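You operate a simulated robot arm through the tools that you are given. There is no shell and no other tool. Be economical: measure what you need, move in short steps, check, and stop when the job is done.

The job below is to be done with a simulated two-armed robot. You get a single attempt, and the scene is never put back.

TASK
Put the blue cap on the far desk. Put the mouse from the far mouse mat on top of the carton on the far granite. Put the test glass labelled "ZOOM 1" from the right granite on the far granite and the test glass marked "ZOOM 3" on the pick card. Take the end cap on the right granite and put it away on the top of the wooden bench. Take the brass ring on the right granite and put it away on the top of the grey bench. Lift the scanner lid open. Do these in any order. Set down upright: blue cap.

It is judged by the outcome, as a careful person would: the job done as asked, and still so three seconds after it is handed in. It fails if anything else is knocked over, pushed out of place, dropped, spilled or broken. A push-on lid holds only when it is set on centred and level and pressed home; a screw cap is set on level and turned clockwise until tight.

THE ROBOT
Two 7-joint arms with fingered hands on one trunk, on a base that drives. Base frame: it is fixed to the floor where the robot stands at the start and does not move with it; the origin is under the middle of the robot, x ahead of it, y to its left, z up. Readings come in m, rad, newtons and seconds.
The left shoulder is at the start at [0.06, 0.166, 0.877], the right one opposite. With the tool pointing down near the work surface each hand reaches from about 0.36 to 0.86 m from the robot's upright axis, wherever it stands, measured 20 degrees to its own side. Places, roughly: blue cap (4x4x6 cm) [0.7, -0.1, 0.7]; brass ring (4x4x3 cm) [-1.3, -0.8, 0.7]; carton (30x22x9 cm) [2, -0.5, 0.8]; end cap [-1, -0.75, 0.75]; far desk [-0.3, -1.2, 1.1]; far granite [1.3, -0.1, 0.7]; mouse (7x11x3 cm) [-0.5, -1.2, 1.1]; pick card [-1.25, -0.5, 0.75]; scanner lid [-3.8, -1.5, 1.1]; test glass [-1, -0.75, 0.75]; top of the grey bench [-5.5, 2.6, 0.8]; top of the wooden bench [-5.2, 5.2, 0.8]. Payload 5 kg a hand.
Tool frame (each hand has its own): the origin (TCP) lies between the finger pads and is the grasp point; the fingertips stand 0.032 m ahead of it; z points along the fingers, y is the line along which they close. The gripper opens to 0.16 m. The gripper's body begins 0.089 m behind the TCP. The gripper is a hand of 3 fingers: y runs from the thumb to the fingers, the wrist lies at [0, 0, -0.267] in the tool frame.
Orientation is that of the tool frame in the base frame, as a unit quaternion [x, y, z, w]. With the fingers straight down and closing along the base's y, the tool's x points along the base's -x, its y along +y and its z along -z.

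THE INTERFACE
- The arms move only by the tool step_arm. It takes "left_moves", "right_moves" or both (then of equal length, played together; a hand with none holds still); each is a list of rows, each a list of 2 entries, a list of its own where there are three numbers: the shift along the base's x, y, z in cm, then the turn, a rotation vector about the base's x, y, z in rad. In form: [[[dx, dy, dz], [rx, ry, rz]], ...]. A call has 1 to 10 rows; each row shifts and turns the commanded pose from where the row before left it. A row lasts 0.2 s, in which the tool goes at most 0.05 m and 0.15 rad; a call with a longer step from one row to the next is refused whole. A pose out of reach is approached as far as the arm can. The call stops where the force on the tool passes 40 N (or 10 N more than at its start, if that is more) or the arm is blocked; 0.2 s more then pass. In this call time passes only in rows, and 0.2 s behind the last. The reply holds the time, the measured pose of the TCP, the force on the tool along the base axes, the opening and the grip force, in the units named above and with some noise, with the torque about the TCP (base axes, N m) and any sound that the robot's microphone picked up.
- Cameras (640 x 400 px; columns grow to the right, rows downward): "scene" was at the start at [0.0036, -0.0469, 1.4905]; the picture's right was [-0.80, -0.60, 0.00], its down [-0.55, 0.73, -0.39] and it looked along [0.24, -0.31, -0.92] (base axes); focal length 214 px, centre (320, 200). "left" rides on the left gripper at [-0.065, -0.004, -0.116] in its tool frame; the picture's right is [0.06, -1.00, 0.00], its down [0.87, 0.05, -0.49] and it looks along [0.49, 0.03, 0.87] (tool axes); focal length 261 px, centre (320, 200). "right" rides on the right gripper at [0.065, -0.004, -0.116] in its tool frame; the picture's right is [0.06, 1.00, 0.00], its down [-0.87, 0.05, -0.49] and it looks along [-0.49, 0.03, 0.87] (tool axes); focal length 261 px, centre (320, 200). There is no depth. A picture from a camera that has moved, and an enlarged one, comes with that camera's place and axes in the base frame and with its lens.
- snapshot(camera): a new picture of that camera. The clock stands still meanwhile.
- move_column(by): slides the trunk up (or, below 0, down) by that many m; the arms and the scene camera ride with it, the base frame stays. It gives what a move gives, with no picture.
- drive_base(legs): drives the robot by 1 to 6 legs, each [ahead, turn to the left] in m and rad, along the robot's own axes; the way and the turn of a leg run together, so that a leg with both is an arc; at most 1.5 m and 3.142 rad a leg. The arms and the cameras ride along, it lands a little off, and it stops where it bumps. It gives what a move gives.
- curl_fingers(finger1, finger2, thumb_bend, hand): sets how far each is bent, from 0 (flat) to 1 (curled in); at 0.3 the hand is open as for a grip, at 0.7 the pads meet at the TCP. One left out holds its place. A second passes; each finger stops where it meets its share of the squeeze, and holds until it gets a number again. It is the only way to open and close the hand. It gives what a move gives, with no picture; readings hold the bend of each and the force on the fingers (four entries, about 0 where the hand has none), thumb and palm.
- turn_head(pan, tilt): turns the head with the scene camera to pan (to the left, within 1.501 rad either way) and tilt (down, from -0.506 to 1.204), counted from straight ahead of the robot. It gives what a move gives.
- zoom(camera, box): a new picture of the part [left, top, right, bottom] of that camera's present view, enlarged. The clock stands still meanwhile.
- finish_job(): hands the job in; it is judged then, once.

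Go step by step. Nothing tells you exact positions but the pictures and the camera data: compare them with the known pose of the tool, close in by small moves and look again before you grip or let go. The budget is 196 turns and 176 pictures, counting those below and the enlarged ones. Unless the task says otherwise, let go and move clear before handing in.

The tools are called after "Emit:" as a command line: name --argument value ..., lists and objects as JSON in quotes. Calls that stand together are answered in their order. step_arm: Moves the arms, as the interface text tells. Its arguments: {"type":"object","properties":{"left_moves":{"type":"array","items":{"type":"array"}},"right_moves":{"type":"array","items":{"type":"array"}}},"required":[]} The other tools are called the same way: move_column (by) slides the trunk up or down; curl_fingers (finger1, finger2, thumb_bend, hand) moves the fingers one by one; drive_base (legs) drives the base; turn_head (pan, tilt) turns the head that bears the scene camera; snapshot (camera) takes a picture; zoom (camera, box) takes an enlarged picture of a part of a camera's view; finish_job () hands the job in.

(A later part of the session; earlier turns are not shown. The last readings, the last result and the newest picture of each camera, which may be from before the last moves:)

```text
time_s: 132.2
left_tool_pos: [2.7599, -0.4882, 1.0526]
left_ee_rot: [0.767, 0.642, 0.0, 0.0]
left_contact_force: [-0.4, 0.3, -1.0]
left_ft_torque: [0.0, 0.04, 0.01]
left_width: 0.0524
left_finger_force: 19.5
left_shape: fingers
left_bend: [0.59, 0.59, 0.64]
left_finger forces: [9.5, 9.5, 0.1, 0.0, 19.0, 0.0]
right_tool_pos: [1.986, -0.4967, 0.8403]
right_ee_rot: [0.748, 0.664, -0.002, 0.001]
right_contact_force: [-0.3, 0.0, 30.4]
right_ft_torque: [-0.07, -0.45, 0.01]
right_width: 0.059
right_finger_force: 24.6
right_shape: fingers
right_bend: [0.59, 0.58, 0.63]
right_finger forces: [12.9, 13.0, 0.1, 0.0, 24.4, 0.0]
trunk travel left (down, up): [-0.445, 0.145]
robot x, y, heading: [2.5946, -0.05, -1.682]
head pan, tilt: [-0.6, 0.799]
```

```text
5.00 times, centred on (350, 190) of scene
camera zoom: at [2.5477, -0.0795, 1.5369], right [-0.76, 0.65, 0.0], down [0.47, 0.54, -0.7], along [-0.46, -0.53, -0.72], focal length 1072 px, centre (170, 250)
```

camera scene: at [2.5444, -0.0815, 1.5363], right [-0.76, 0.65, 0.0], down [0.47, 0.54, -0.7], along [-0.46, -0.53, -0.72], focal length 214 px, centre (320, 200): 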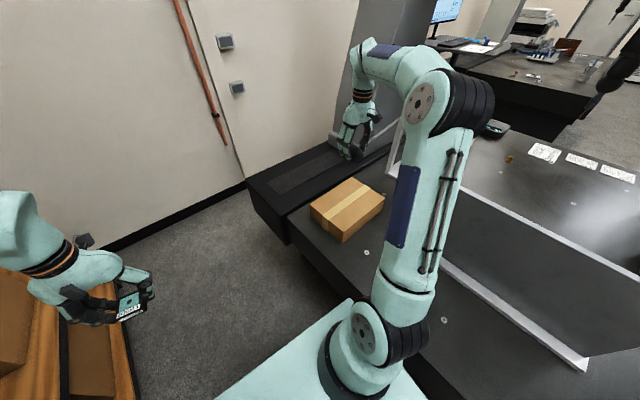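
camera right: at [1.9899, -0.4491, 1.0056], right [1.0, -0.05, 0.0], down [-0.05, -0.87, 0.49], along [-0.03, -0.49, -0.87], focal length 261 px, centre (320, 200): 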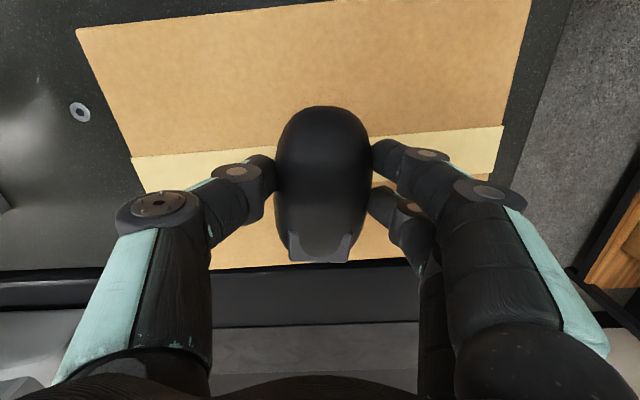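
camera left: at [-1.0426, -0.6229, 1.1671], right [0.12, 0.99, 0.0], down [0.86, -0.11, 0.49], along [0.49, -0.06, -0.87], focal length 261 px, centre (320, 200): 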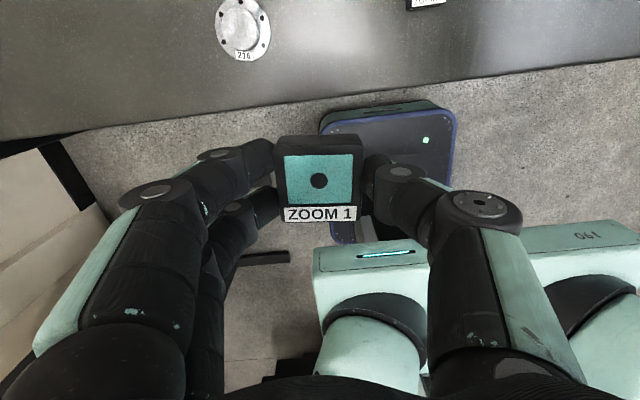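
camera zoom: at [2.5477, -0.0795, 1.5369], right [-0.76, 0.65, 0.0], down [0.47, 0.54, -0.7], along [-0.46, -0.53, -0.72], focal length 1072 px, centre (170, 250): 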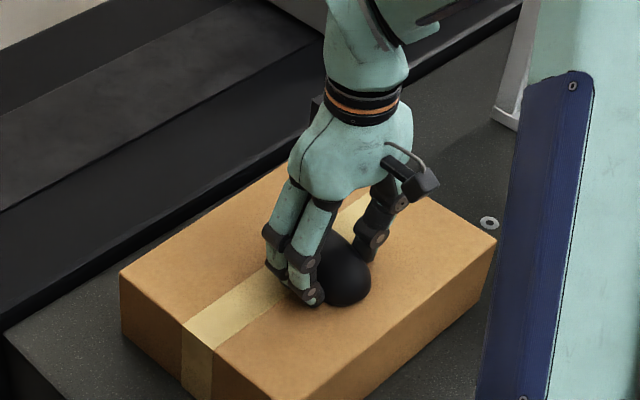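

Contact on the carton. Unload, open the hand and rise.

Emit:
step_arm --right_moves '[[[0, 0, 0.5], [0, 0, 0]]]'

Emit:
curl_fingers --hand "right" --finger1 0.52 --finger2 0.52 --thumb_bend 0.56

Emit:
curl_fingers --hand "right" --finger1 0.45 --finger2 0.45 --thumb_bend 0.45

Emit:
step_arm --right_moves '[[[0, 0, 3], [0, 0, 0]], [[0, 0, 5], [0, 0, 0]], [[0, 0, 5], [0, 0, 0]], [[0, 0, 5], [0, 0, 0]], [[0, 0, 5], [0, 0, 0]]]'

Emit:
snapshot --camera "right"

```text
time_s: 132.6
left_tool_pos: [2.7592, -0.4891, 1.0515]
left_ee_rot: [0.767, 0.642, 0.001, 0.0]
left_contact_force: [-0.2, 0.6, -1.3]
left_ft_torque: [-0.02, 0.0, 0.01]
left_width: 0.0525
left_finger_force: 19.2
left_shape: fingers
left_bend: [0.59, 0.59, 0.64]
left_finger forces: [9.5, 9.6, 0.0, 0.1, 19.2, 0.0]
right_tool_pos: [1.986, -0.4967, 0.8403]
right_ee_rot: [0.746, 0.666, 0.0, -0.001]
right_contact_force: [-2.1, -4.8, 12.8]
right_ft_torque: [-0.22, -0.25, -0.09]
right_width: 0.0589
right_finger_force: 22.1
right_shape: fingers
right_bend: [0.59, 0.57, 0.63]
right_finger forces: [10.7, 11.5, 0.0, 0.1, 22.5, 0.0]
trunk travel left (down, up): [-0.445, 0.145]
robot x, y, heading: [2.5988, -0.0465, -1.688]
head pan, tilt: [-0.6, 0.799]
```

```text
time_s: 133.6
left_tool_pos: [2.7589, -0.4894, 1.0513]
left_ee_rot: [0.768, 0.641, 0.001, 0.0]
left_contact_force: [-0.6, -0.2, -0.3]
left_ft_torque: [0.03, -0.03, -0.01]
left_width: 0.0524
left_finger_force: 18.5
left_shape: fingers
left_bend: [0.59, 0.59, 0.64]
left_finger forces: [9.6, 9.6, 0.0, 0.1, 19.2, 0.0]
right_tool_pos: [1.9841, -0.4946, 0.8401]
right_ee_rot: [0.747, 0.665, 0.001, -0.001]
right_contact_force: [-0.7, 0.5, 1.4]
right_ft_torque: [0.0, -0.04, 0.03]
right_width: 0.0695
right_finger_force: 1.0
right_shape: fingers
right_bend: [0.53, 0.52, 0.56]
right_finger forces: [0.6, 1.1, 0.0, 0.0, 0.0, 0.1]
trunk travel left (down, up): [-0.445, 0.145]
robot x, y, heading: [2.5996, -0.0486, -1.687]
head pan, tilt: [-0.6, 0.799]
```

```text
time_s: 134.6
left_tool_pos: [2.7571, -0.4888, 1.0512]
left_ee_rot: [0.767, 0.641, 0.0, 0.0]
left_contact_force: [0.0, 0.0, -1.5]
left_ft_torque: [0.04, -0.02, -0.02]
left_width: 0.0526
left_finger_force: 19.3
left_shape: fingers
left_bend: [0.59, 0.59, 0.64]
left_finger forces: [9.6, 9.5, 0.0, 0.1, 19.1, 0.0]
right_tool_pos: [1.986, -0.496, 0.8425]
right_ee_rot: [0.748, 0.664, 0.001, 0.0]
right_contact_force: [-0.1, 0.1, 1.0]
right_ft_torque: [-0.03, 0.03, 0.0]
right_width: 0.1071
right_finger_force: 0.0
right_shape: fingers
right_bend: [0.45, 0.45, 0.45]
right_finger forces: [0.1, 0.0, 0.0, 0.0, 0.0, 0.0]
trunk travel left (down, up): [-0.445, 0.145]
robot x, y, heading: [2.5998, -0.0477, -1.683]
head pan, tilt: [-0.6, 0.799]
```

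```text
time_s: 135.8
left_tool_pos: [2.7579, -0.4889, 1.0527]
left_ee_rot: [0.767, 0.642, 0.001, 0.001]
left_contact_force: [0.1, 0.5, -1.8]
left_ft_torque: [0.02, 0.01, -0.01]
left_width: 0.0524
left_finger_force: 19.3
left_shape: fingers
left_bend: [0.59, 0.59, 0.64]
left_finger forces: [9.6, 9.6, 0.1, 0.1, 19.1, 0.0]
right_tool_pos: [1.9872, -0.4957, 1.0724]
right_ee_rot: [0.747, 0.665, 0.001, 0.0]
right_contact_force: [-1.2, -0.9, 0.0]
right_ft_torque: [-0.02, 0.03, -0.02]
right_width: 0.1075
right_finger_force: 0.0
right_shape: fingers
right_bend: [0.45, 0.45, 0.45]
right_finger forces: [0.0, 0.1, 0.1, 0.0, 0.1, 0.0]
trunk travel left (down, up): [-0.445, 0.145]
robot x, y, heading: [2.6016, -0.0513, -1.683]
head pan, tilt: [-0.6, 0.799]
```

```text
109 pictures are left
camera right: at [1.99, -0.4309, 1.1896], right [1.0, -0.05, 0.0], down [-0.05, -0.87, 0.49], along [-0.03, -0.49, -0.87], focal length 261 px, centre (320, 200)
```

right: 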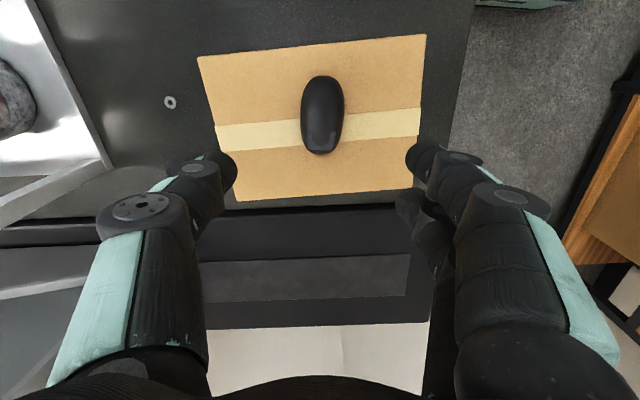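

The mouse sits well on the carton. I'll retract the right hand and back out of the corridor, then place ZOOM 1 from the aisle side.

Emit:
step_arm --right_moves '[[[3, 0, 3], [0, 0, 0]], [[4.5, 0.5, 1], [0, 0, 0]], [[4.5, 0.7, 0], [0, 0, 0]], [[4.5, 0.7, 0], [0, 0, 0]], [[4.5, 0.7, 0], [0, 0, 0]], [[4.5, 0.7, 0], [0, 0, 0]], [[4, 2, 0], [0, 0, 0]]]'

Emit:
drive_base --legs '[[0, 0.1], [-1.0, 0.01]]'

```text
time_s: 137.4
left_tool_pos: [2.7581, -0.489, 1.0512]
left_ee_rot: [0.767, 0.642, 0.0, 0.0]
left_contact_force: [0.3, 0.2, -0.9]
left_ft_torque: [0.02, 0.03, -0.01]
left_width: 0.0525
left_finger_force: 19.0
left_shape: fingers
left_bend: [0.59, 0.59, 0.64]
left_finger forces: [9.6, 9.5, 0.0, 0.1, 19.2, 0.0]
right_tool_pos: [2.2816, -0.4427, 1.1116]
right_ee_rot: [0.747, 0.665, 0.0, -0.001]
right_contact_force: [0.3, -0.2, -1.0]
right_ft_torque: [-0.04, 0.01, 0.0]
right_width: 0.107
right_finger_force: 0.0
right_shape: fingers
right_bend: [0.45, 0.45, 0.45]
right_finger forces: [0.0, 0.1, 0.0, 0.0, 0.0, 0.0]
trunk travel left (down, up): [-0.445, 0.145]
robot x, y, heading: [2.5962, -0.0529, -1.686]
head pan, tilt: [-0.6, 0.799]
```

```text
time_s: 143.1
left_tool_pos: [2.8124, 0.5399, 1.0516]
left_ee_rot: [0.729, 0.685, 0.0, 0.0]
left_contact_force: [0.4, -0.3, -0.6]
left_ft_torque: [-0.01, 0.01, 0.0]
left_width: 0.0523
left_finger_force: 19.4
left_shape: fingers
left_bend: [0.59, 0.59, 0.64]
left_finger forces: [9.7, 9.5, 0.0, 0.1, 19.2, 0.0]
right_tool_pos: [2.3328, 0.5292, 1.1115]
right_ee_rot: [0.707, 0.707, 0.0, 0.0]
right_contact_force: [0.2, -0.1, 0.5]
right_ft_torque: [-0.01, 0.02, 0.02]
right_width: 0.1072
right_finger_force: 0.0
right_shape: fingers
right_bend: [0.45, 0.45, 0.45]
right_finger forces: [0.0, 0.1, 0.0, 0.0, 0.0, 0.0]
trunk travel left (down, up): [-0.445, 0.145]
robot x, y, heading: [2.6013, 0.9576, -1.568]
head pan, tilt: [-0.6, 0.799]
```

Emit:
drive_base --legs '[[-0.9, 1.57], [-1.0, 0], [0, -1.571], [0.4, 0]]'

Emit:
turn_head --pan 0.1 --tilt 0.8

Emit:
snapshot --camera "scene"

```text
time_s: 158.7
left_tool_pos: [1.2333, 0.7201, 1.0506]
left_ee_rot: [0.732, 0.681, 0.001, 0.0]
left_contact_force: [-0.7, -0.7, -1.5]
left_ft_torque: [0.03, 0.0, -0.03]
left_width: 0.0524
left_finger_force: 18.4
left_shape: fingers
left_bend: [0.59, 0.59, 0.64]
left_finger forces: [9.4, 9.2, 0.0, 0.0, 18.4, 0.0]
right_tool_pos: [0.751, 0.7161, 1.1115]
right_ee_rot: [0.712, 0.703, 0.002, -0.002]
right_contact_force: [0.0, -0.5, -0.3]
right_ft_torque: [0.0, 0.04, 0.01]
right_width: 0.1074
right_finger_force: 0.1
right_shape: fingers
right_bend: [0.45, 0.45, 0.45]
right_finger forces: [0.0, 0.0, 0.0, 0.0, 0.1, 0.1]
trunk travel left (down, up): [-0.445, 0.145]
robot x, y, heading: [1.0242, 1.143, -1.574]
head pan, tilt: [-0.6, 0.799]
cut short: leg 1
```

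```text
time_s: 159.8
left_tool_pos: [1.2349, 0.7195, 1.0512]
left_ee_rot: [0.732, 0.681, -0.001, -0.001]
left_contact_force: [-0.4, 0.3, -1.5]
left_ft_torque: [0.01, 0.0, 0.02]
left_width: 0.052
left_finger_force: 18.4
left_shape: fingers
left_bend: [0.59, 0.59, 0.64]
left_finger forces: [9.3, 9.1, 0.0, 0.0, 18.5, 0.0]
right_tool_pos: [0.7531, 0.7164, 1.1112]
right_ee_rot: [0.712, 0.703, 0.001, -0.001]
right_contact_force: [-0.8, 0.5, 0.0]
right_ft_torque: [0.01, 0.03, 0.0]
right_width: 0.1073
right_finger_force: 0.0
right_shape: fingers
right_bend: [0.45, 0.45, 0.45]
right_finger forces: [0.0, 0.0, 0.0, 0.0, 0.0, 0.0]
trunk travel left (down, up): [-0.445, 0.145]
robot x, y, heading: [1.0247, 1.1401, -1.581]
head pan, tilt: [0.099, 0.799]
```

```text
108 pictures are left
camera scene: at [1.0323, 1.0902, 1.5364], right [-1.0, -0.09, 0.0], down [-0.06, 0.71, -0.7], along [0.06, -0.69, -0.72], focal length 214 px, centre (320, 200)
```

scene: 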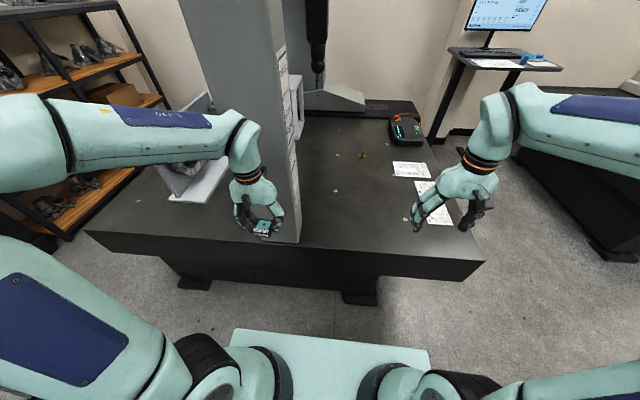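

Facing the granite from the aisle; a bridge column is next to the left hand. I'll slide the hand away from the column (-x) first, then out over a bare spot near [0.93,0.45].

Emit:
step_arm --left_moves '[[[-4.4, 0.5, 0], [0, 0, 0]], [[-4.4, 0, 0], [0, 0, 0]], [[-4.4, 0, 0], [0, 0, 0]], [[-4.4, 0, 0], [0, 0, 0]], [[-4.4, 0, 0], [0, 0, 0]], [[-4.4, 0, 0], [0, 0, 0]], [[-4.1, 0, 0], [0, 0, 0]]]'

Emit:
step_arm --left_moves '[[[0, -4.5, -1], [0, 0, 0]], [[0, -4.5, -2], [0, 0, 0]], [[0, -4.5, -2], [0, 0, 0]], [[0, -4.5, -2], [0, 0, 0]], [[0, -4.5, -2], [0, 0, 0]], [[0, -4, -2], [0, 0, 0]], [[0, 0, -5], [0, 0, 0]], [[0, 0, -5], [0, 0, 0]]]'

Emit:
snapshot --camera "scene"

Emit:
snapshot --camera "left"

```text
time_s: 161.4
left_tool_pos: [0.9265, 0.7263, 1.0513]
left_ee_rot: [0.732, 0.681, 0.001, 0.0]
left_contact_force: [-0.1, -0.2, -1.0]
left_ft_torque: [0.02, 0.0, -0.01]
left_width: 0.0521
left_finger_force: 18.7
left_shape: fingers
left_bend: [0.59, 0.59, 0.64]
left_finger forces: [9.3, 9.1, 0.0, 0.2, 18.4, 0.0]
right_tool_pos: [0.7518, 0.7158, 1.1113]
right_ee_rot: [0.711, 0.703, 0.0, -0.001]
right_contact_force: [0.9, -1.1, -0.7]
right_ft_torque: [0.02, -0.02, -0.02]
right_width: 0.1074
right_finger_force: 0.0
right_shape: fingers
right_bend: [0.45, 0.45, 0.45]
right_finger forces: [0.1, 0.1, 0.0, 0.0, 0.1, 0.1]
trunk travel left (down, up): [-0.445, 0.145]
robot x, y, heading: [1.0268, 1.1433, -1.579]
head pan, tilt: [0.099, 0.799]
```

```text
time_s: 163.2
left_tool_pos: [0.929, 0.4579, 0.8415]
left_ee_rot: [0.732, 0.681, 0.0, 0.0]
left_contact_force: [0.6, 0.3, -0.9]
left_ft_torque: [0.0, 0.06, -0.04]
left_width: 0.0521
left_finger_force: 18.6
left_shape: fingers
left_bend: [0.59, 0.59, 0.64]
left_finger forces: [9.4, 9.1, 0.0, 0.1, 18.5, 0.0]
right_tool_pos: [0.754, 0.716, 1.1106]
right_ee_rot: [0.711, 0.703, 0.001, -0.001]
right_contact_force: [0.5, -0.3, 0.4]
right_ft_torque: [-0.01, 0.0, 0.02]
right_width: 0.1073
right_finger_force: 0.1
right_shape: fingers
right_bend: [0.45, 0.45, 0.45]
right_finger forces: [0.0, 0.0, 0.1, 0.1, 0.1, 0.0]
trunk travel left (down, up): [-0.445, 0.145]
robot x, y, heading: [1.0274, 1.1405, -1.578]
head pan, tilt: [0.099, 0.799]
```

```text
107 pictures are left
camera scene: at [1.032, 1.0894, 1.5364], right [-1.0, -0.09, 0.0], down [-0.07, 0.71, -0.7], along [0.06, -0.69, -0.72], focal length 214 px, centre (320, 200)
```

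scene: 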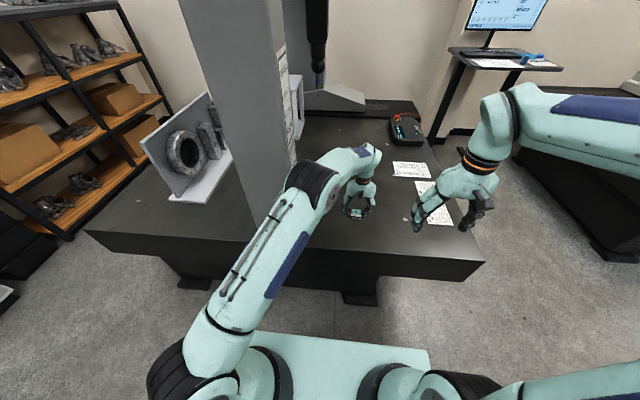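

```text
106 pictures are left
camera left: at [0.9214, 0.3925, 0.9564], right [-0.99, 0.13, 0.0], down [0.12, 0.86, 0.49], along [0.07, 0.49, -0.87], focal length 261 px, centre (320, 200)
```

left: 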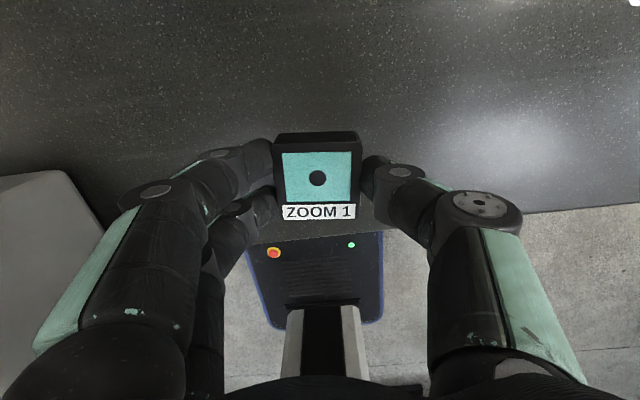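

Spot is bare and clear of the column. Lowering.

Emit:
step_arm --left_moves '[[[0, -3, -3], [0, 0, 0]], [[0, 0, -3], [0, 0, 0]], [[0, 0, -1.6], [0, 0, 0]]]'

Emit:
step_arm --left_moves '[[[0, 0, -0.4], [0, 0, 0]]]'

Emit:
step_arm --left_moves '[[[0, 0, -0.4], [0, 0, 0]]]'

Emit:
step_arm --left_moves '[[[0, 0, -0.3], [0, 0, 0]]]'

```text
time_s: 164.0
left_tool_pos: [0.93, 0.4301, 0.7653]
left_ee_rot: [0.732, 0.682, 0.001, -0.001]
left_contact_force: [0.6, -0.5, -1.2]
left_ft_torque: [-0.02, 0.03, 0.03]
left_width: 0.0521
left_finger_force: 18.5
left_shape: fingers
left_bend: [0.59, 0.59, 0.64]
left_finger forces: [9.3, 9.0, 0.0, 0.0, 18.5, 0.0]
right_tool_pos: [0.7532, 0.7168, 1.1129]
right_ee_rot: [0.711, 0.704, 0.001, 0.0]
right_contact_force: [-0.2, 0.5, 0.8]
right_ft_torque: [-0.03, 0.02, 0.01]
right_width: 0.1075
right_finger_force: 0.1
right_shape: fingers
right_bend: [0.45, 0.45, 0.45]
right_finger forces: [0.0, 0.0, 0.0, 0.0, 0.0, 0.0]
trunk travel left (down, up): [-0.445, 0.145]
robot x, y, heading: [1.0283, 1.142, -1.581]
head pan, tilt: [0.099, 0.799]
```

```text
time_s: 164.4
left_tool_pos: [0.9285, 0.4298, 0.7607]
left_ee_rot: [0.732, 0.681, 0.0, -0.001]
left_contact_force: [-0.2, -0.3, -1.2]
left_ft_torque: [-0.05, 0.01, -0.01]
left_width: 0.0521
left_finger_force: 18.4
left_shape: fingers
left_bend: [0.59, 0.59, 0.64]
left_finger forces: [9.4, 9.2, 0.0, 0.1, 18.4, 0.0]
right_tool_pos: [0.7532, 0.7161, 1.1113]
right_ee_rot: [0.711, 0.703, 0.001, 0.0]
right_contact_force: [-1.1, -0.6, 0.2]
right_ft_torque: [-0.01, 0.02, -0.03]
right_width: 0.1071
right_finger_force: 0.0
right_shape: fingers
right_bend: [0.45, 0.45, 0.45]
right_finger forces: [0.0, 0.1, 0.0, 0.0, 0.1, 0.0]
trunk travel left (down, up): [-0.445, 0.145]
robot x, y, heading: [1.0296, 1.1398, -1.582]
head pan, tilt: [0.099, 0.799]
```

```text
time_s: 164.8
left_tool_pos: [0.9284, 0.4308, 0.7569]
left_ee_rot: [0.732, 0.681, 0.0, 0.001]
left_contact_force: [0.2, -0.1, -0.4]
left_ft_torque: [0.01, -0.02, 0.02]
left_width: 0.0521
left_finger_force: 18.7
left_shape: fingers
left_bend: [0.59, 0.59, 0.64]
left_finger forces: [9.4, 9.1, 0.0, 0.0, 18.5, 0.1]
right_tool_pos: [0.7527, 0.7176, 1.1123]
right_ee_rot: [0.712, 0.702, 0.001, 0.0]
right_contact_force: [0.2, 0.3, -0.5]
right_ft_torque: [-0.01, -0.05, -0.03]
right_width: 0.1075
right_finger_force: 0.0
right_shape: fingers
right_bend: [0.45, 0.45, 0.45]
right_finger forces: [0.1, 0.1, 0.0, 0.0, 0.1, 0.0]
trunk travel left (down, up): [-0.445, 0.145]
robot x, y, heading: [1.0253, 1.1388, -1.582]
head pan, tilt: [0.099, 0.799]
```

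```text
time_s: 165.2
left_tool_pos: [0.9299, 0.4299, 0.7542]
left_ee_rot: [0.732, 0.681, 0.0, 0.0]
left_contact_force: [-0.3, -0.4, -0.9]
left_ft_torque: [-0.02, -0.01, 0.04]
left_width: 0.0519
left_finger_force: 18.6
left_shape: fingers
left_bend: [0.59, 0.59, 0.64]
left_finger forces: [9.4, 9.2, 0.0, 0.0, 18.5, 0.0]
right_tool_pos: [0.7524, 0.7159, 1.1113]
right_ee_rot: [0.712, 0.703, 0.001, -0.001]
right_contact_force: [0.0, 0.1, 0.1]
right_ft_torque: [0.02, 0.0, 0.02]
right_width: 0.1074
right_finger_force: 0.0
right_shape: fingers
right_bend: [0.45, 0.45, 0.45]
right_finger forces: [0.0, 0.1, 0.0, 0.0, 0.0, 0.0]
trunk travel left (down, up): [-0.445, 0.145]
robot x, y, heading: [1.0285, 1.1432, -1.581]
head pan, tilt: [0.099, 0.799]
```

Emit:
step_arm --left_moves '[[[0, 0, -0.3], [0, 0, 0]]]'

Emit:
step_arm --left_moves '[[[0, 0, -0.25], [0, 0, 0]]]'

```text
time_s: 165.6
left_tool_pos: [0.9272, 0.4303, 0.7513]
left_ee_rot: [0.732, 0.681, 0.0, 0.0]
left_contact_force: [0.0, -0.8, -0.7]
left_ft_torque: [0.01, -0.01, -0.03]
left_width: 0.0521
left_finger_force: 17.9
left_shape: fingers
left_bend: [0.59, 0.59, 0.64]
left_finger forces: [9.5, 9.1, 0.1, 0.1, 18.5, 0.0]
right_tool_pos: [0.7525, 0.7157, 1.1114]
right_ee_rot: [0.712, 0.703, 0.0, 0.0]
right_contact_force: [-0.2, 0.4, -0.1]
right_ft_torque: [0.02, 0.02, 0.01]
right_width: 0.1073
right_finger_force: 0.1
right_shape: fingers
right_bend: [0.45, 0.45, 0.45]
right_finger forces: [0.1, 0.0, 0.0, 0.0, 0.0, 0.0]
trunk travel left (down, up): [-0.445, 0.145]
robot x, y, heading: [1.0237, 1.1409, -1.576]
head pan, tilt: [0.099, 0.799]
```

```text
time_s: 166.0
left_tool_pos: [0.9282, 0.4296, 0.7494]
left_ee_rot: [0.732, 0.681, -0.001, 0.0]
left_contact_force: [0.5, 1.6, 6.4]
left_ft_torque: [0.02, -0.16, 0.0]
left_width: 0.0521
left_finger_force: 19.3
left_shape: fingers
left_bend: [0.6, 0.59, 0.64]
left_finger forces: [9.7, 9.4, 0.1, 0.0, 19.0, 0.0]
right_tool_pos: [0.7525, 0.7154, 1.1119]
right_ee_rot: [0.711, 0.703, 0.001, 0.0]
right_contact_force: [0.0, -0.9, 0.1]
right_ft_torque: [0.02, 0.03, -0.02]
right_width: 0.1074
right_finger_force: 0.1
right_shape: fingers
right_bend: [0.45, 0.45, 0.45]
right_finger forces: [0.0, 0.0, 0.0, 0.1, 0.1, 0.0]
trunk travel left (down, up): [-0.445, 0.145]
robot x, y, heading: [1.0242, 1.1381, -1.582]
head pan, tilt: [0.099, 0.799]
```

Contact with the granite. Open and rise.

Emit:
step_arm --left_moves '[[[0, 0, 0.15], [0, 0, 0]]]'

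Emit:
curl_fingers --hand "left" --finger1 0.55 --finger2 0.55 --thumb_bend 0.58

Emit:
curl_fingers --hand "left" --finger1 0.48 --finger2 0.48 --thumb_bend 0.48

Emit:
step_arm --left_moves '[[[0, 0, 3], [0, 0, 0]], [[0, 0, 5], [0, 0, 0]], [[0, 0, 5], [0, 0, 0]], [[0, 0, 5], [0, 0, 0]], [[0, 3, 4], [0, 0, 0]], [[0, 4.5, 2], [0, 0, 0]], [[0, 4.5, 2], [0, 0, 0]], [[0, 4.5, 1], [0, 0, 0]], [[0, 4.5, 1], [0, 0, 0]], [[0, 4.5, 1], [0, 0, 0]]]'

Emit:
zoom --camera "scene" --box '[270, 100, 470, 250]'

```text
time_s: 166.4
left_tool_pos: [0.9274, 0.4303, 0.7514]
left_ee_rot: [0.732, 0.682, 0.0, -0.001]
left_contact_force: [0.2, -0.1, 2.5]
left_ft_torque: [-0.03, -0.08, 0.0]
left_width: 0.052
left_finger_force: 18.7
left_shape: fingers
left_bend: [0.6, 0.59, 0.64]
left_finger forces: [9.6, 9.5, 0.0, 0.1, 19.1, 0.0]
right_tool_pos: [0.7529, 0.7176, 1.1109]
right_ee_rot: [0.711, 0.704, 0.0, 0.0]
right_contact_force: [-0.1, -0.2, -0.4]
right_ft_torque: [0.0, 0.01, 0.03]
right_width: 0.1074
right_finger_force: 0.1
right_shape: fingers
right_bend: [0.45, 0.45, 0.45]
right_finger forces: [0.1, 0.0, 0.1, 0.0, 0.1, 0.0]
trunk travel left (down, up): [-0.445, 0.145]
robot x, y, heading: [1.0295, 1.1389, -1.582]
head pan, tilt: [0.099, 0.799]
```

```text
time_s: 167.4
left_tool_pos: [0.9286, 0.4293, 0.7509]
left_ee_rot: [0.732, 0.681, 0.001, 0.0]
left_contact_force: [-0.5, -0.6, -0.3]
left_ft_torque: [0.04, -0.01, -0.03]
left_width: 0.0622
left_finger_force: 0.0
left_shape: fingers
left_bend: [0.55, 0.55, 0.57]
left_finger forces: [0.2, 0.0, 0.1, 0.0, 0.0, 0.0]
right_tool_pos: [0.7535, 0.7162, 1.1119]
right_ee_rot: [0.712, 0.703, 0.0, 0.0]
right_contact_force: [0.0, -0.1, 0.7]
right_ft_torque: [0.01, 0.01, -0.03]
right_width: 0.1072
right_finger_force: 0.0
right_shape: fingers
right_bend: [0.45, 0.45, 0.45]
right_finger forces: [0.0, 0.1, 0.0, 0.1, 0.0, 0.1]
trunk travel left (down, up): [-0.445, 0.145]
robot x, y, heading: [1.0295, 1.1394, -1.582]
head pan, tilt: [0.099, 0.799]
```

```text
time_s: 168.4
left_tool_pos: [0.9279, 0.4297, 0.7508]
left_ee_rot: [0.732, 0.681, 0.0, 0.0]
left_contact_force: [-0.3, -0.1, 0.0]
left_ft_torque: [0.0, 0.01, 0.01]
left_width: 0.0947
left_finger_force: 0.1
left_shape: fingers
left_bend: [0.48, 0.48, 0.48]
left_finger forces: [0.1, 0.0, 0.0, 0.1, 0.0, 0.0]
right_tool_pos: [0.7538, 0.7172, 1.1124]
right_ee_rot: [0.711, 0.703, 0.0, -0.001]
right_contact_force: [-0.1, -0.5, -0.1]
right_ft_torque: [0.0, -0.03, -0.01]
right_width: 0.1074
right_finger_force: 0.0
right_shape: fingers
right_bend: [0.45, 0.45, 0.45]
right_finger forces: [0.0, 0.0, 0.1, 0.0, 0.0, 0.1]
trunk travel left (down, up): [-0.445, 0.145]
robot x, y, heading: [1.0262, 1.1385, -1.577]
head pan, tilt: [0.099, 0.799]
```

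```text
time_s: 170.6
left_tool_pos: [0.9293, 0.6867, 1.0416]
left_ee_rot: [0.733, 0.681, 0.0, 0.0]
left_contact_force: [-0.7, 0.6, 0.2]
left_ft_torque: [0.0, 0.0, 0.01]
left_width: 0.0947
left_finger_force: 0.1
left_shape: fingers
left_bend: [0.48, 0.48, 0.48]
left_finger forces: [0.1, 0.0, 0.1, 0.1, 0.0, 0.0]
right_tool_pos: [0.7522, 0.7174, 1.1123]
right_ee_rot: [0.712, 0.702, 0.001, 0.0]
right_contact_force: [0.8, 0.5, 0.8]
right_ft_torque: [0.0, 0.02, -0.04]
right_width: 0.1073
right_finger_force: 0.1
right_shape: fingers
right_bend: [0.45, 0.45, 0.45]
right_finger forces: [0.1, 0.0, 0.0, 0.0, 0.0, 0.1]
trunk travel left (down, up): [-0.445, 0.145]
robot x, y, heading: [1.0286, 1.141, -1.58]
head pan, tilt: [0.099, 0.799]
```

```text
2.67 times, centred on (370, 175) of scene
camera zoom: at [1.0325, 1.0912, 1.5364], right [-1.0, -0.09, 0.0], down [-0.07, 0.71, -0.7], along [0.06, -0.69, -0.72], focal length 572 px, centre (187, 267)
```

zoom: 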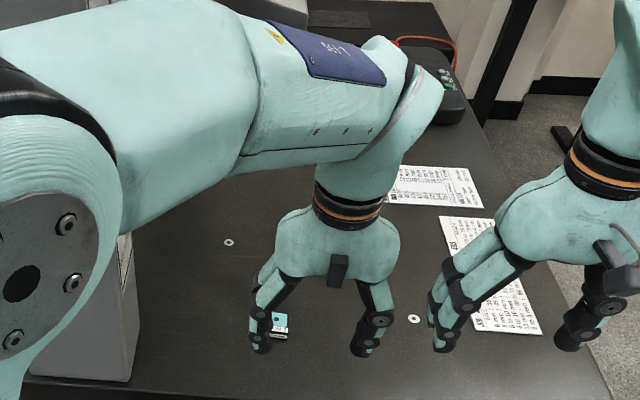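

ZOOM 1 is on the far granite. Now back to the right granite for the end cap and brass ring.

Emit:
drive_base --legs '[[0, -1.563], [1.29, 0], [0, 1.571], [1.5, 0], [0.1, 0]]'

Emit:
drive_base --legs '[[0, -1.571], [0.2, 0]]'

Emit:
turn_head --pan 0.2 --tilt 0.9

Emit:
snapshot --camera "scene"

```text
time_s: 192.6
left_tool_pos: [-0.4209, -0.8324, 1.0417]
left_ee_rot: [0.734, 0.679, 0.007, -0.012]
left_contact_force: [-0.1, 1.9, 0.6]
left_ft_torque: [-0.08, -0.02, 0.13]
left_width: 0.0962
left_finger_force: 1.0
left_shape: fingers
left_bend: [0.48, 0.48, 0.48]
left_finger forces: [1.6, 0.1, 0.0, 0.1, 0.0, 0.1]
right_tool_pos: [-0.5934, -0.8082, 1.1114]
right_ee_rot: [0.718, 0.696, 0.001, -0.002]
right_contact_force: [0.4, -0.2, 0.0]
right_ft_torque: [-0.04, 0.03, -0.02]
right_width: 0.1074
right_finger_force: 0.0
right_shape: fingers
right_bend: [0.45, 0.45, 0.45]
right_finger forces: [0.1, 0.0, 0.0, 0.0, 0.1, 0.0]
trunk travel left (down, up): [-0.445, 0.145]
robot x, y, heading: [-0.3086, -0.3898, -1.605]
head pan, tilt: [0.099, 0.799]
stopped in leg 5: the force on the tool passed its limit at 78 N (the readings are from after the stop); the commanded pose is now the measured one
```

```text
time_s: 198.1
left_tool_pos: [-0.953, -0.2698, 1.0397]
left_ee_rot: [0.999, -0.042, 0.014, -0.002]
left_contact_force: [0.0, 0.0, -0.2]
left_ft_torque: [0.03, -0.02, 0.03]
left_width: 0.0956
left_finger_force: 0.1
left_shape: fingers
left_bend: [0.48, 0.48, 0.48]
left_finger forces: [0.0, 0.1, 0.0, 0.0, 0.1, 0.0]
right_tool_pos: [-0.9281, -0.0973, 1.1101]
right_ee_rot: [1.0, -0.019, 0.002, 0.0]
right_contact_force: [-0.3, 0.4, -1.4]
right_ft_torque: [0.01, -0.07, 0.0]
right_width: 0.1075
right_finger_force: 0.0
right_shape: fingers
right_bend: [0.45, 0.45, 0.45]
right_finger forces: [0.0, 0.0, 0.0, 0.1, 0.0, 0.1]
trunk travel left (down, up): [-0.445, 0.145]
robot x, y, heading: [-0.5116, -0.3841, 3.104]
head pan, tilt: [0.099, 0.799]
```

```text
time_s: 198.8
left_tool_pos: [-0.9532, -0.27, 1.0406]
left_ee_rot: [0.999, -0.042, 0.014, -0.002]
left_contact_force: [0.1, -0.6, -0.5]
left_ft_torque: [0.0, -0.02, -0.01]
left_width: 0.0954
left_finger_force: 0.1
left_shape: fingers
left_bend: [0.48, 0.48, 0.48]
left_finger forces: [0.1, 0.0, 0.0, 0.0, 0.1, 0.0]
right_tool_pos: [-0.9269, -0.098, 1.1104]
right_ee_rot: [1.0, -0.019, 0.002, 0.0]
right_contact_force: [-0.4, 0.2, -0.3]
right_ft_torque: [0.01, 0.0, -0.02]
right_width: 0.1074
right_finger_force: 0.1
right_shape: fingers
right_bend: [0.45, 0.45, 0.45]
right_finger forces: [0.0, 0.0, 0.0, 0.0, 0.1, 0.0]
trunk travel left (down, up): [-0.445, 0.145]
robot x, y, heading: [-0.5125, -0.3826, 3.103]
head pan, tilt: [0.201, 0.901]
```

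```text
104 pictures are left
camera scene: at [-0.5568, -0.3966, 1.5285], right [-0.16, 0.99, 0.0], down [0.77, 0.13, -0.62], along [-0.61, -0.1, -0.78], focal length 214 px, centre (320, 200)
```

scene: 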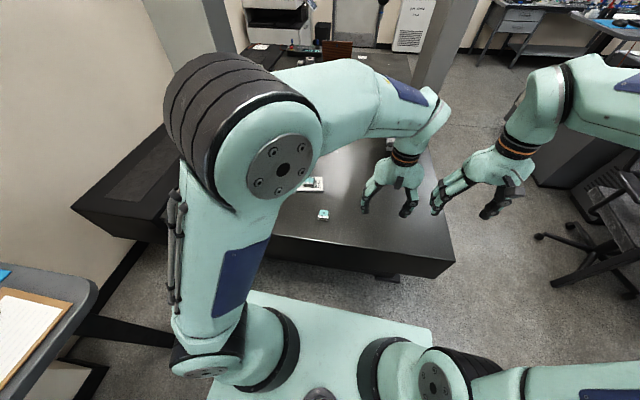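

My left hand touched the desk's front edge on the way in; I must check that nothing on the desk moved.

Emit:
turn_head --pan 1.4 --tilt 0.5

Emit:
snapshot --camera "scene"

```text
time_s: 200.2
left_tool_pos: [-0.9533, -0.2706, 1.0392]
left_ee_rot: [0.999, -0.042, 0.014, -0.002]
left_contact_force: [0.2, 0.4, 0.2]
left_ft_torque: [0.05, 0.0, 0.0]
left_width: 0.0952
left_finger_force: 0.1
left_shape: fingers
left_bend: [0.48, 0.48, 0.48]
left_finger forces: [0.0, 0.0, 0.0, 0.0, 0.0, 0.1]
right_tool_pos: [-0.928, -0.0979, 1.1096]
right_ee_rot: [1.0, -0.019, 0.004, 0.0]
right_contact_force: [0.4, -0.2, -0.1]
right_ft_torque: [-0.01, 0.02, -0.02]
right_width: 0.1071
right_finger_force: 0.0
right_shape: fingers
right_bend: [0.45, 0.45, 0.45]
right_finger forces: [0.0, 0.0, 0.0, 0.0, 0.1, 0.0]
trunk travel left (down, up): [-0.445, 0.145]
robot x, y, heading: [-0.5114, -0.3841, 3.099]
head pan, tilt: [1.4, 0.499]
```

```text
103 pictures are left
camera scene: at [-0.5011, -0.4733, 1.5623], right [-0.98, 0.21, 0.0], down [0.1, 0.47, -0.88], along [-0.18, -0.86, -0.48], focal length 214 px, centre (320, 200)
```

scene: 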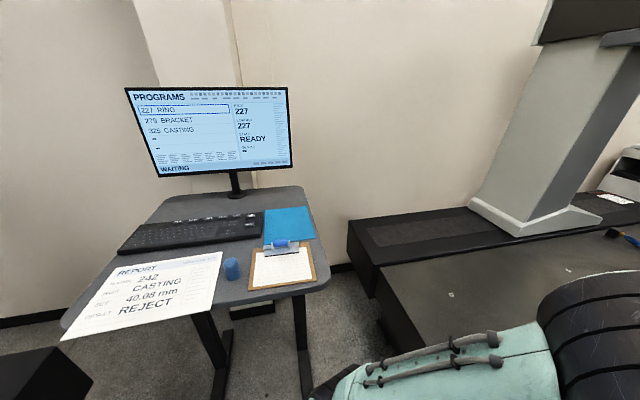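

The desk is undisturbed; the cap stands where I left it. I'll turn slightly left toward the ring and end cap and move closer.

Emit:
drive_base --legs '[[0, 0.3], [0.08, 0]]'

Emit:
turn_head --pan 0.2 --tilt 0.9

Emit:
step_arm --left_moves '[[[-2, -4.5, 0], [0, 0, 0]], [[-2, -4.5, 0], [0, 0, 0]], [[-2, -4.5, 0], [0, 0, 0]], [[-2, -4.5, 0], [0, 0, 0]], [[-2, -4.5, 0], [0, 0, 0]], [[-2, -4.5, 0], [0, 0, 0]], [[-2, -4.5, 0], [0, 0, 0]]]'

Emit:
snapshot --camera "left"

Emit:
snapshot --camera "scene"

```text
time_s: 202.3
left_tool_pos: [-1.0453, -0.4271, 1.0397]
left_ee_rot: [0.994, 0.109, 0.013, -0.004]
left_contact_force: [-0.1, -0.1, 0.2]
left_ft_torque: [-0.01, -0.05, -0.05]
left_width: 0.0954
left_finger_force: 0.0
left_shape: fingers
left_bend: [0.48, 0.48, 0.48]
left_finger forces: [0.0, 0.0, 0.1, 0.1, 0.0, 0.0]
right_tool_pos: [-1.0713, -0.2564, 1.1108]
right_ee_rot: [0.991, 0.131, 0.004, -0.001]
right_contact_force: [-1.0, -0.5, 0.3]
right_ft_torque: [0.03, -0.06, 0.0]
right_width: 0.1074
right_finger_force: 0.1
right_shape: fingers
right_bend: [0.45, 0.45, 0.45]
right_finger forces: [0.0, 0.1, 0.1, 0.0, 0.0, 0.0]
trunk travel left (down, up): [-0.445, 0.145]
robot x, y, heading: [-0.588, -0.4048, -2.878]
head pan, tilt: [1.4, 0.499]
```

```text
time_s: 203.7
left_tool_pos: [-1.0446, -0.4279, 1.0398]
left_ee_rot: [0.994, 0.108, 0.014, -0.004]
left_contact_force: [-0.2, 0.1, 0.1]
left_ft_torque: [0.05, -0.03, -0.02]
left_width: 0.0953
left_finger_force: 0.1
left_shape: fingers
left_bend: [0.48, 0.48, 0.48]
left_finger forces: [0.0, 0.0, 0.0, 0.1, 0.0, 0.0]
right_tool_pos: [-1.0705, -0.2557, 1.1102]
right_ee_rot: [0.991, 0.132, 0.002, -0.001]
right_contact_force: [-0.2, 0.2, 0.5]
right_ft_torque: [-0.02, -0.02, -0.01]
right_width: 0.1074
right_finger_force: 0.1
right_shape: fingers
right_bend: [0.45, 0.45, 0.45]
right_finger forces: [0.0, 0.0, 0.0, 0.0, 0.0, 0.0]
trunk travel left (down, up): [-0.445, 0.145]
robot x, y, heading: [-0.5871, -0.4021, -2.873]
head pan, tilt: [0.201, 0.901]
```

```text
time_s: 205.3
left_tool_pos: [-1.1835, -0.7419, 1.0401]
left_ee_rot: [0.994, 0.109, 0.014, -0.005]
left_contact_force: [1.0, -0.5, -0.5]
left_ft_torque: [0.02, 0.04, -0.04]
left_width: 0.0952
left_finger_force: 0.1
left_shape: fingers
left_bend: [0.48, 0.48, 0.48]
left_finger forces: [0.1, 0.1, 0.0, 0.0, 0.0, 0.1]
right_tool_pos: [-1.0703, -0.2577, 1.1103]
right_ee_rot: [0.991, 0.132, 0.003, -0.001]
right_contact_force: [0.9, 0.6, -1.2]
right_ft_torque: [0.03, -0.03, 0.03]
right_width: 0.1077
right_finger_force: 0.1
right_shape: fingers
right_bend: [0.45, 0.45, 0.45]
right_finger forces: [0.0, 0.1, 0.0, 0.0, 0.0, 0.0]
trunk travel left (down, up): [-0.445, 0.145]
robot x, y, heading: [-0.5888, -0.4047, -2.873]
head pan, tilt: [0.201, 0.901]
```

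```text
102 pictures are left
camera left: at [-1.2514, -0.7553, 1.1536], right [-0.16, 0.99, 0.01], down [0.85, 0.13, 0.52], along [0.51, 0.09, -0.86], focal length 261 px, centre (320, 200)
```

left: 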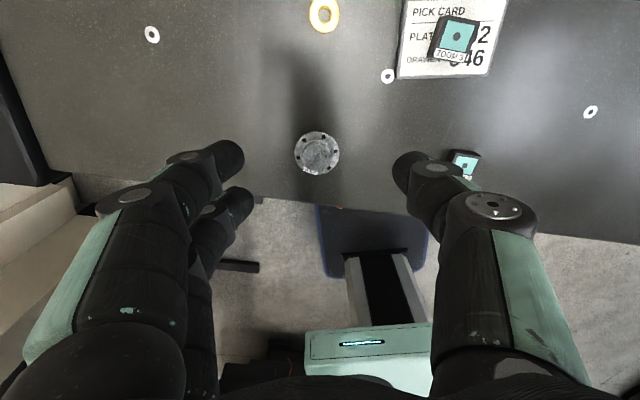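

```text
101 pictures are left
camera scene: at [-0.6284, -0.4313, 1.5284], right [-0.45, 0.89, 0.0], down [0.7, 0.35, -0.62], along [-0.55, -0.28, -0.78], focal length 214 px, centre (320, 200)
```

scene: 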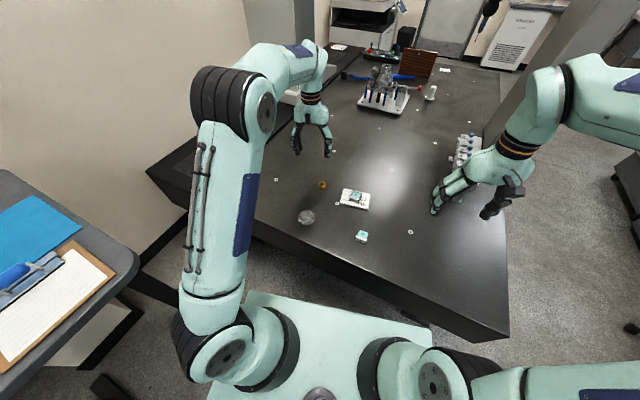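

The ring is at [-1.289,-0.750]. Moving the left hand over it and down (also levelling the hand).

Emit:
step_arm --left_moves '[[[-3.5, -0.3, -3], [-0.013, 0.027, 0]], [[-3.5, -0.3, -3], [0, 0, 0]], [[-3.5, -0.2, -3], [0, 0, 0]], [[0, 0, -5], [0, 0, 0]], [[0, 0, -5], [0, 0, 0]], [[0, 0, -4], [0, 0, 0]]]'

Emit:
snapshot --camera "left"

```text
time_s: 206.7
left_tool_pos: [-1.2899, -0.7513, 0.8093]
left_ee_rot: [0.994, 0.11, 0.0, 0.001]
left_contact_force: [-0.3, -0.4, -0.2]
left_ft_torque: [0.02, -0.01, 0.0]
left_width: 0.0953
left_finger_force: 0.1
left_shape: fingers
left_bend: [0.48, 0.48, 0.48]
left_finger forces: [0.0, 0.1, 0.1, 0.1, 0.1, 0.0]
right_tool_pos: [-1.0715, -0.2556, 1.1102]
right_ee_rot: [0.991, 0.131, 0.002, -0.002]
right_contact_force: [0.7, 0.7, 0.1]
right_ft_torque: [0.02, 0.01, 0.03]
right_width: 0.1073
right_finger_force: 0.1
right_shape: fingers
right_bend: [0.45, 0.45, 0.45]
right_finger forces: [0.0, 0.0, 0.0, 0.1, 0.0, 0.0]
trunk travel left (down, up): [-0.445, 0.145]
robot x, y, heading: [-0.5867, -0.405, -2.872]
head pan, tilt: [0.201, 0.901]
```

```text
100 pictures are left
camera left: at [-1.3529, -0.7616, 0.925], right [-0.16, 0.99, 0.0], down [0.86, 0.14, 0.49], along [0.48, 0.08, -0.87], focal length 261 px, centre (320, 200)
```

left: 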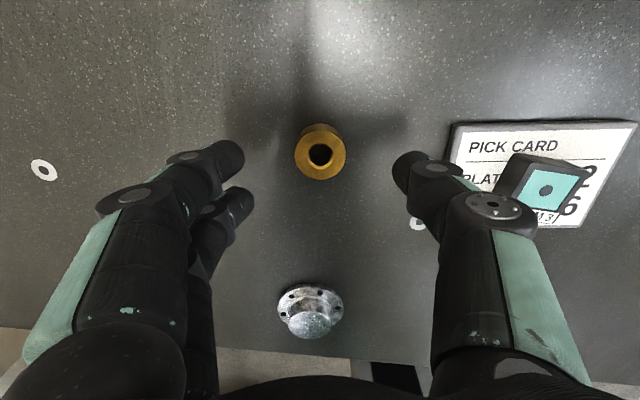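

Emit:
step_arm --left_moves '[[[0.1, 0.1, -3], [0, 0, 0]], [[0, 0, -2.7], [0, 0, 0]]]'

Emit:
curl_fingers --hand "left" --finger1 0.7 --finger2 0.7 --thumb_bend 0.7

Emit:
snapshot --camera "left"

```text
time_s: 207.3
left_tool_pos: [-1.2882, -0.7486, 0.7536]
left_ee_rot: [0.994, 0.109, -0.001, -0.001]
left_contact_force: [-0.7, 0.4, 1.0]
left_ft_torque: [0.02, -0.03, -0.02]
left_width: 0.0954
left_finger_force: 0.1
left_shape: fingers
left_bend: [0.48, 0.48, 0.48]
left_finger forces: [0.0, 0.0, 0.0, 0.0, 0.1, 0.0]
right_tool_pos: [-1.0712, -0.2564, 1.1099]
right_ee_rot: [0.991, 0.132, 0.004, -0.001]
right_contact_force: [-1.0, 0.2, 0.4]
right_ft_torque: [-0.01, -0.04, 0.0]
right_width: 0.1073
right_finger_force: 0.1
right_shape: fingers
right_bend: [0.45, 0.45, 0.45]
right_finger forces: [0.1, 0.0, 0.0, 0.1, 0.0, 0.0]
trunk travel left (down, up): [-0.445, 0.145]
robot x, y, heading: [-0.585, -0.4042, -2.873]
head pan, tilt: [0.201, 0.901]
```

```text
time_s: 208.3
left_tool_pos: [-1.2874, -0.7486, 0.755]
left_ee_rot: [0.994, 0.109, -0.001, 0.001]
left_contact_force: [0.0, 0.0, 0.6]
left_ft_torque: [-0.01, 0.05, 0.0]
left_width: 0.0347
left_finger_force: 13.5
left_shape: fingers
left_bend: [0.65, 0.63, 0.66]
left_finger forces: [5.3, 8.3, 0.1, 0.0, 13.7, 0.0]
right_tool_pos: [-1.0702, -0.2557, 1.1116]
right_ee_rot: [0.991, 0.133, 0.003, 0.001]
right_contact_force: [-0.2, -0.7, -0.6]
right_ft_torque: [0.02, -0.03, 0.0]
right_width: 0.1072
right_finger_force: 0.0
right_shape: fingers
right_bend: [0.45, 0.45, 0.45]
right_finger forces: [0.0, 0.1, 0.0, 0.0, 0.0, 0.0]
trunk travel left (down, up): [-0.445, 0.145]
robot x, y, heading: [-0.5862, -0.405, -2.874]
head pan, tilt: [0.201, 0.901]
```

```text
99 pictures are left
camera left: at [-1.3518, -0.7598, 0.8689], right [-0.16, 0.99, 0.0], down [0.86, 0.14, 0.49], along [0.48, 0.08, -0.87], focal length 261 px, centre (320, 200)
```

left: 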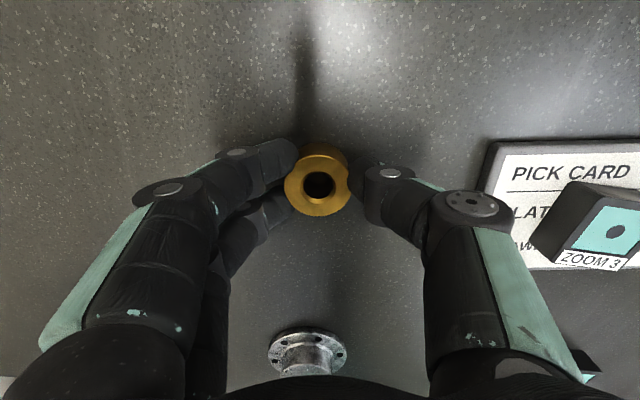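

Emit:
curl_fingers --hand "left" --finger1 0.85 --finger2 0.85 --thumb_bend 0.85

Emit:
step_arm --left_moves '[[[0, 0, 4], [0, 0, 0]], [[0, 0, 5], [0, 0, 0]], [[0, 0, 5], [0, 0, 0]], [[0, -2, 4], [0, 0, 0]], [[2, -4, 2], [0, 0, 0]], [[2, -4, 2], [0, 0, 0]], [[2, -4, 2], [0, 0, 0]], [[2, -4, 2], [0, 0, 0]], [[2, -4, 2], [0, 0, 0]], [[2, -4, 2], [0, 0, 0]]]'

Emit:
snapshot --camera "left"

Emit:
snapshot --camera "right"

Emit:
snapshot --camera "scene"

```text
time_s: 209.3
left_tool_pos: [-1.288, -0.7487, 0.7545]
left_ee_rot: [0.994, 0.108, -0.001, 0.0]
left_contact_force: [-0.2, 0.8, 0.3]
left_ft_torque: [-0.04, -0.03, 0.01]
left_width: 0.0333
left_finger_force: 22.6
left_shape: fingers
left_bend: [0.65, 0.61, 0.68]
left_finger forces: [11.1, 11.6, 0.1, 0.1, 22.5, 0.1]
right_tool_pos: [-1.0708, -0.2554, 1.1112]
right_ee_rot: [0.991, 0.131, 0.003, 0.0]
right_contact_force: [0.1, 0.1, 0.0]
right_ft_torque: [0.01, 0.0, -0.01]
right_width: 0.1074
right_finger_force: 0.0
right_shape: fingers
right_bend: [0.45, 0.45, 0.45]
right_finger forces: [0.0, 0.0, 0.1, 0.0, 0.0, 0.1]
trunk travel left (down, up): [-0.445, 0.145]
robot x, y, heading: [-0.5883, -0.4072, -2.879]
head pan, tilt: [0.201, 0.901]
```

```text
time_s: 211.5
left_tool_pos: [-1.1674, -1.0102, 1.0539]
left_ee_rot: [0.994, 0.109, -0.001, -0.001]
left_contact_force: [-0.4, 0.9, -2.1]
left_ft_torque: [0.02, 0.02, -0.01]
left_width: 0.0339
left_finger_force: 23.3
left_shape: fingers
left_bend: [0.65, 0.61, 0.68]
left_finger forces: [11.5, 11.7, 0.0, 0.0, 21.9, 0.0]
right_tool_pos: [-1.071, -0.2571, 1.1103]
right_ee_rot: [0.991, 0.132, 0.003, -0.001]
right_contact_force: [-0.5, 0.0, -0.1]
right_ft_torque: [0.0, 0.03, -0.03]
right_width: 0.1072
right_finger_force: 0.1
right_shape: fingers
right_bend: [0.45, 0.45, 0.45]
right_finger forces: [0.0, 0.0, 0.0, 0.1, 0.0, 0.0]
trunk travel left (down, up): [-0.445, 0.145]
robot x, y, heading: [-0.589, -0.3999, -2.873]
head pan, tilt: [0.201, 0.901]
```

```text
98 pictures are left
camera left: at [-1.2307, -1.0209, 1.1688], right [-0.16, 0.99, 0.0], down [0.86, 0.14, 0.49], along [0.48, 0.08, -0.87], focal length 261 px, centre (320, 200)
```

left: 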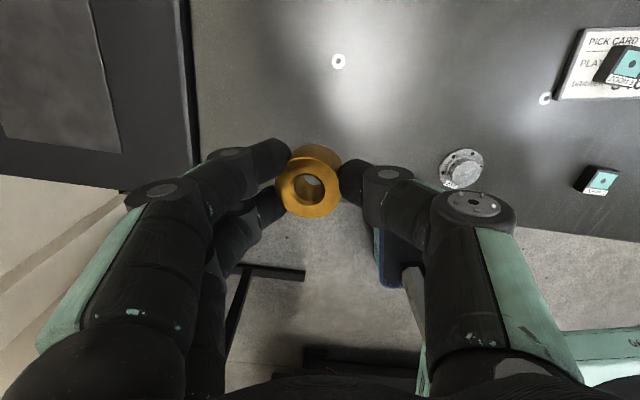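

```text
97 pictures are left
camera right: at [-1.0086, -0.2367, 1.2272], right [0.32, -0.95, 0.0], down [-0.83, -0.28, 0.49], along [-0.46, -0.15, -0.87], focal length 261 px, centre (320, 200)
```

right: 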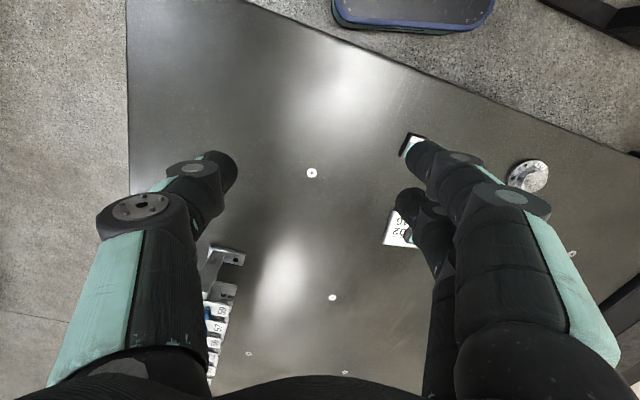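

```text
96 pictures are left
camera scene: at [-0.6276, -0.4316, 1.5285], right [-0.45, 0.89, 0.0], down [0.7, 0.35, -0.62], along [-0.55, -0.28, -0.78], focal length 214 px, centre (320, 200)
```

scene: 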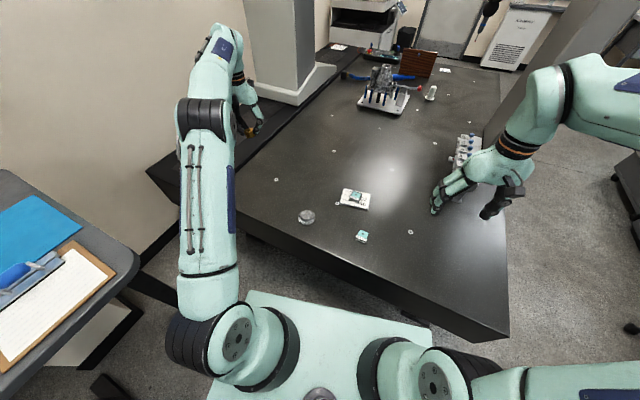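

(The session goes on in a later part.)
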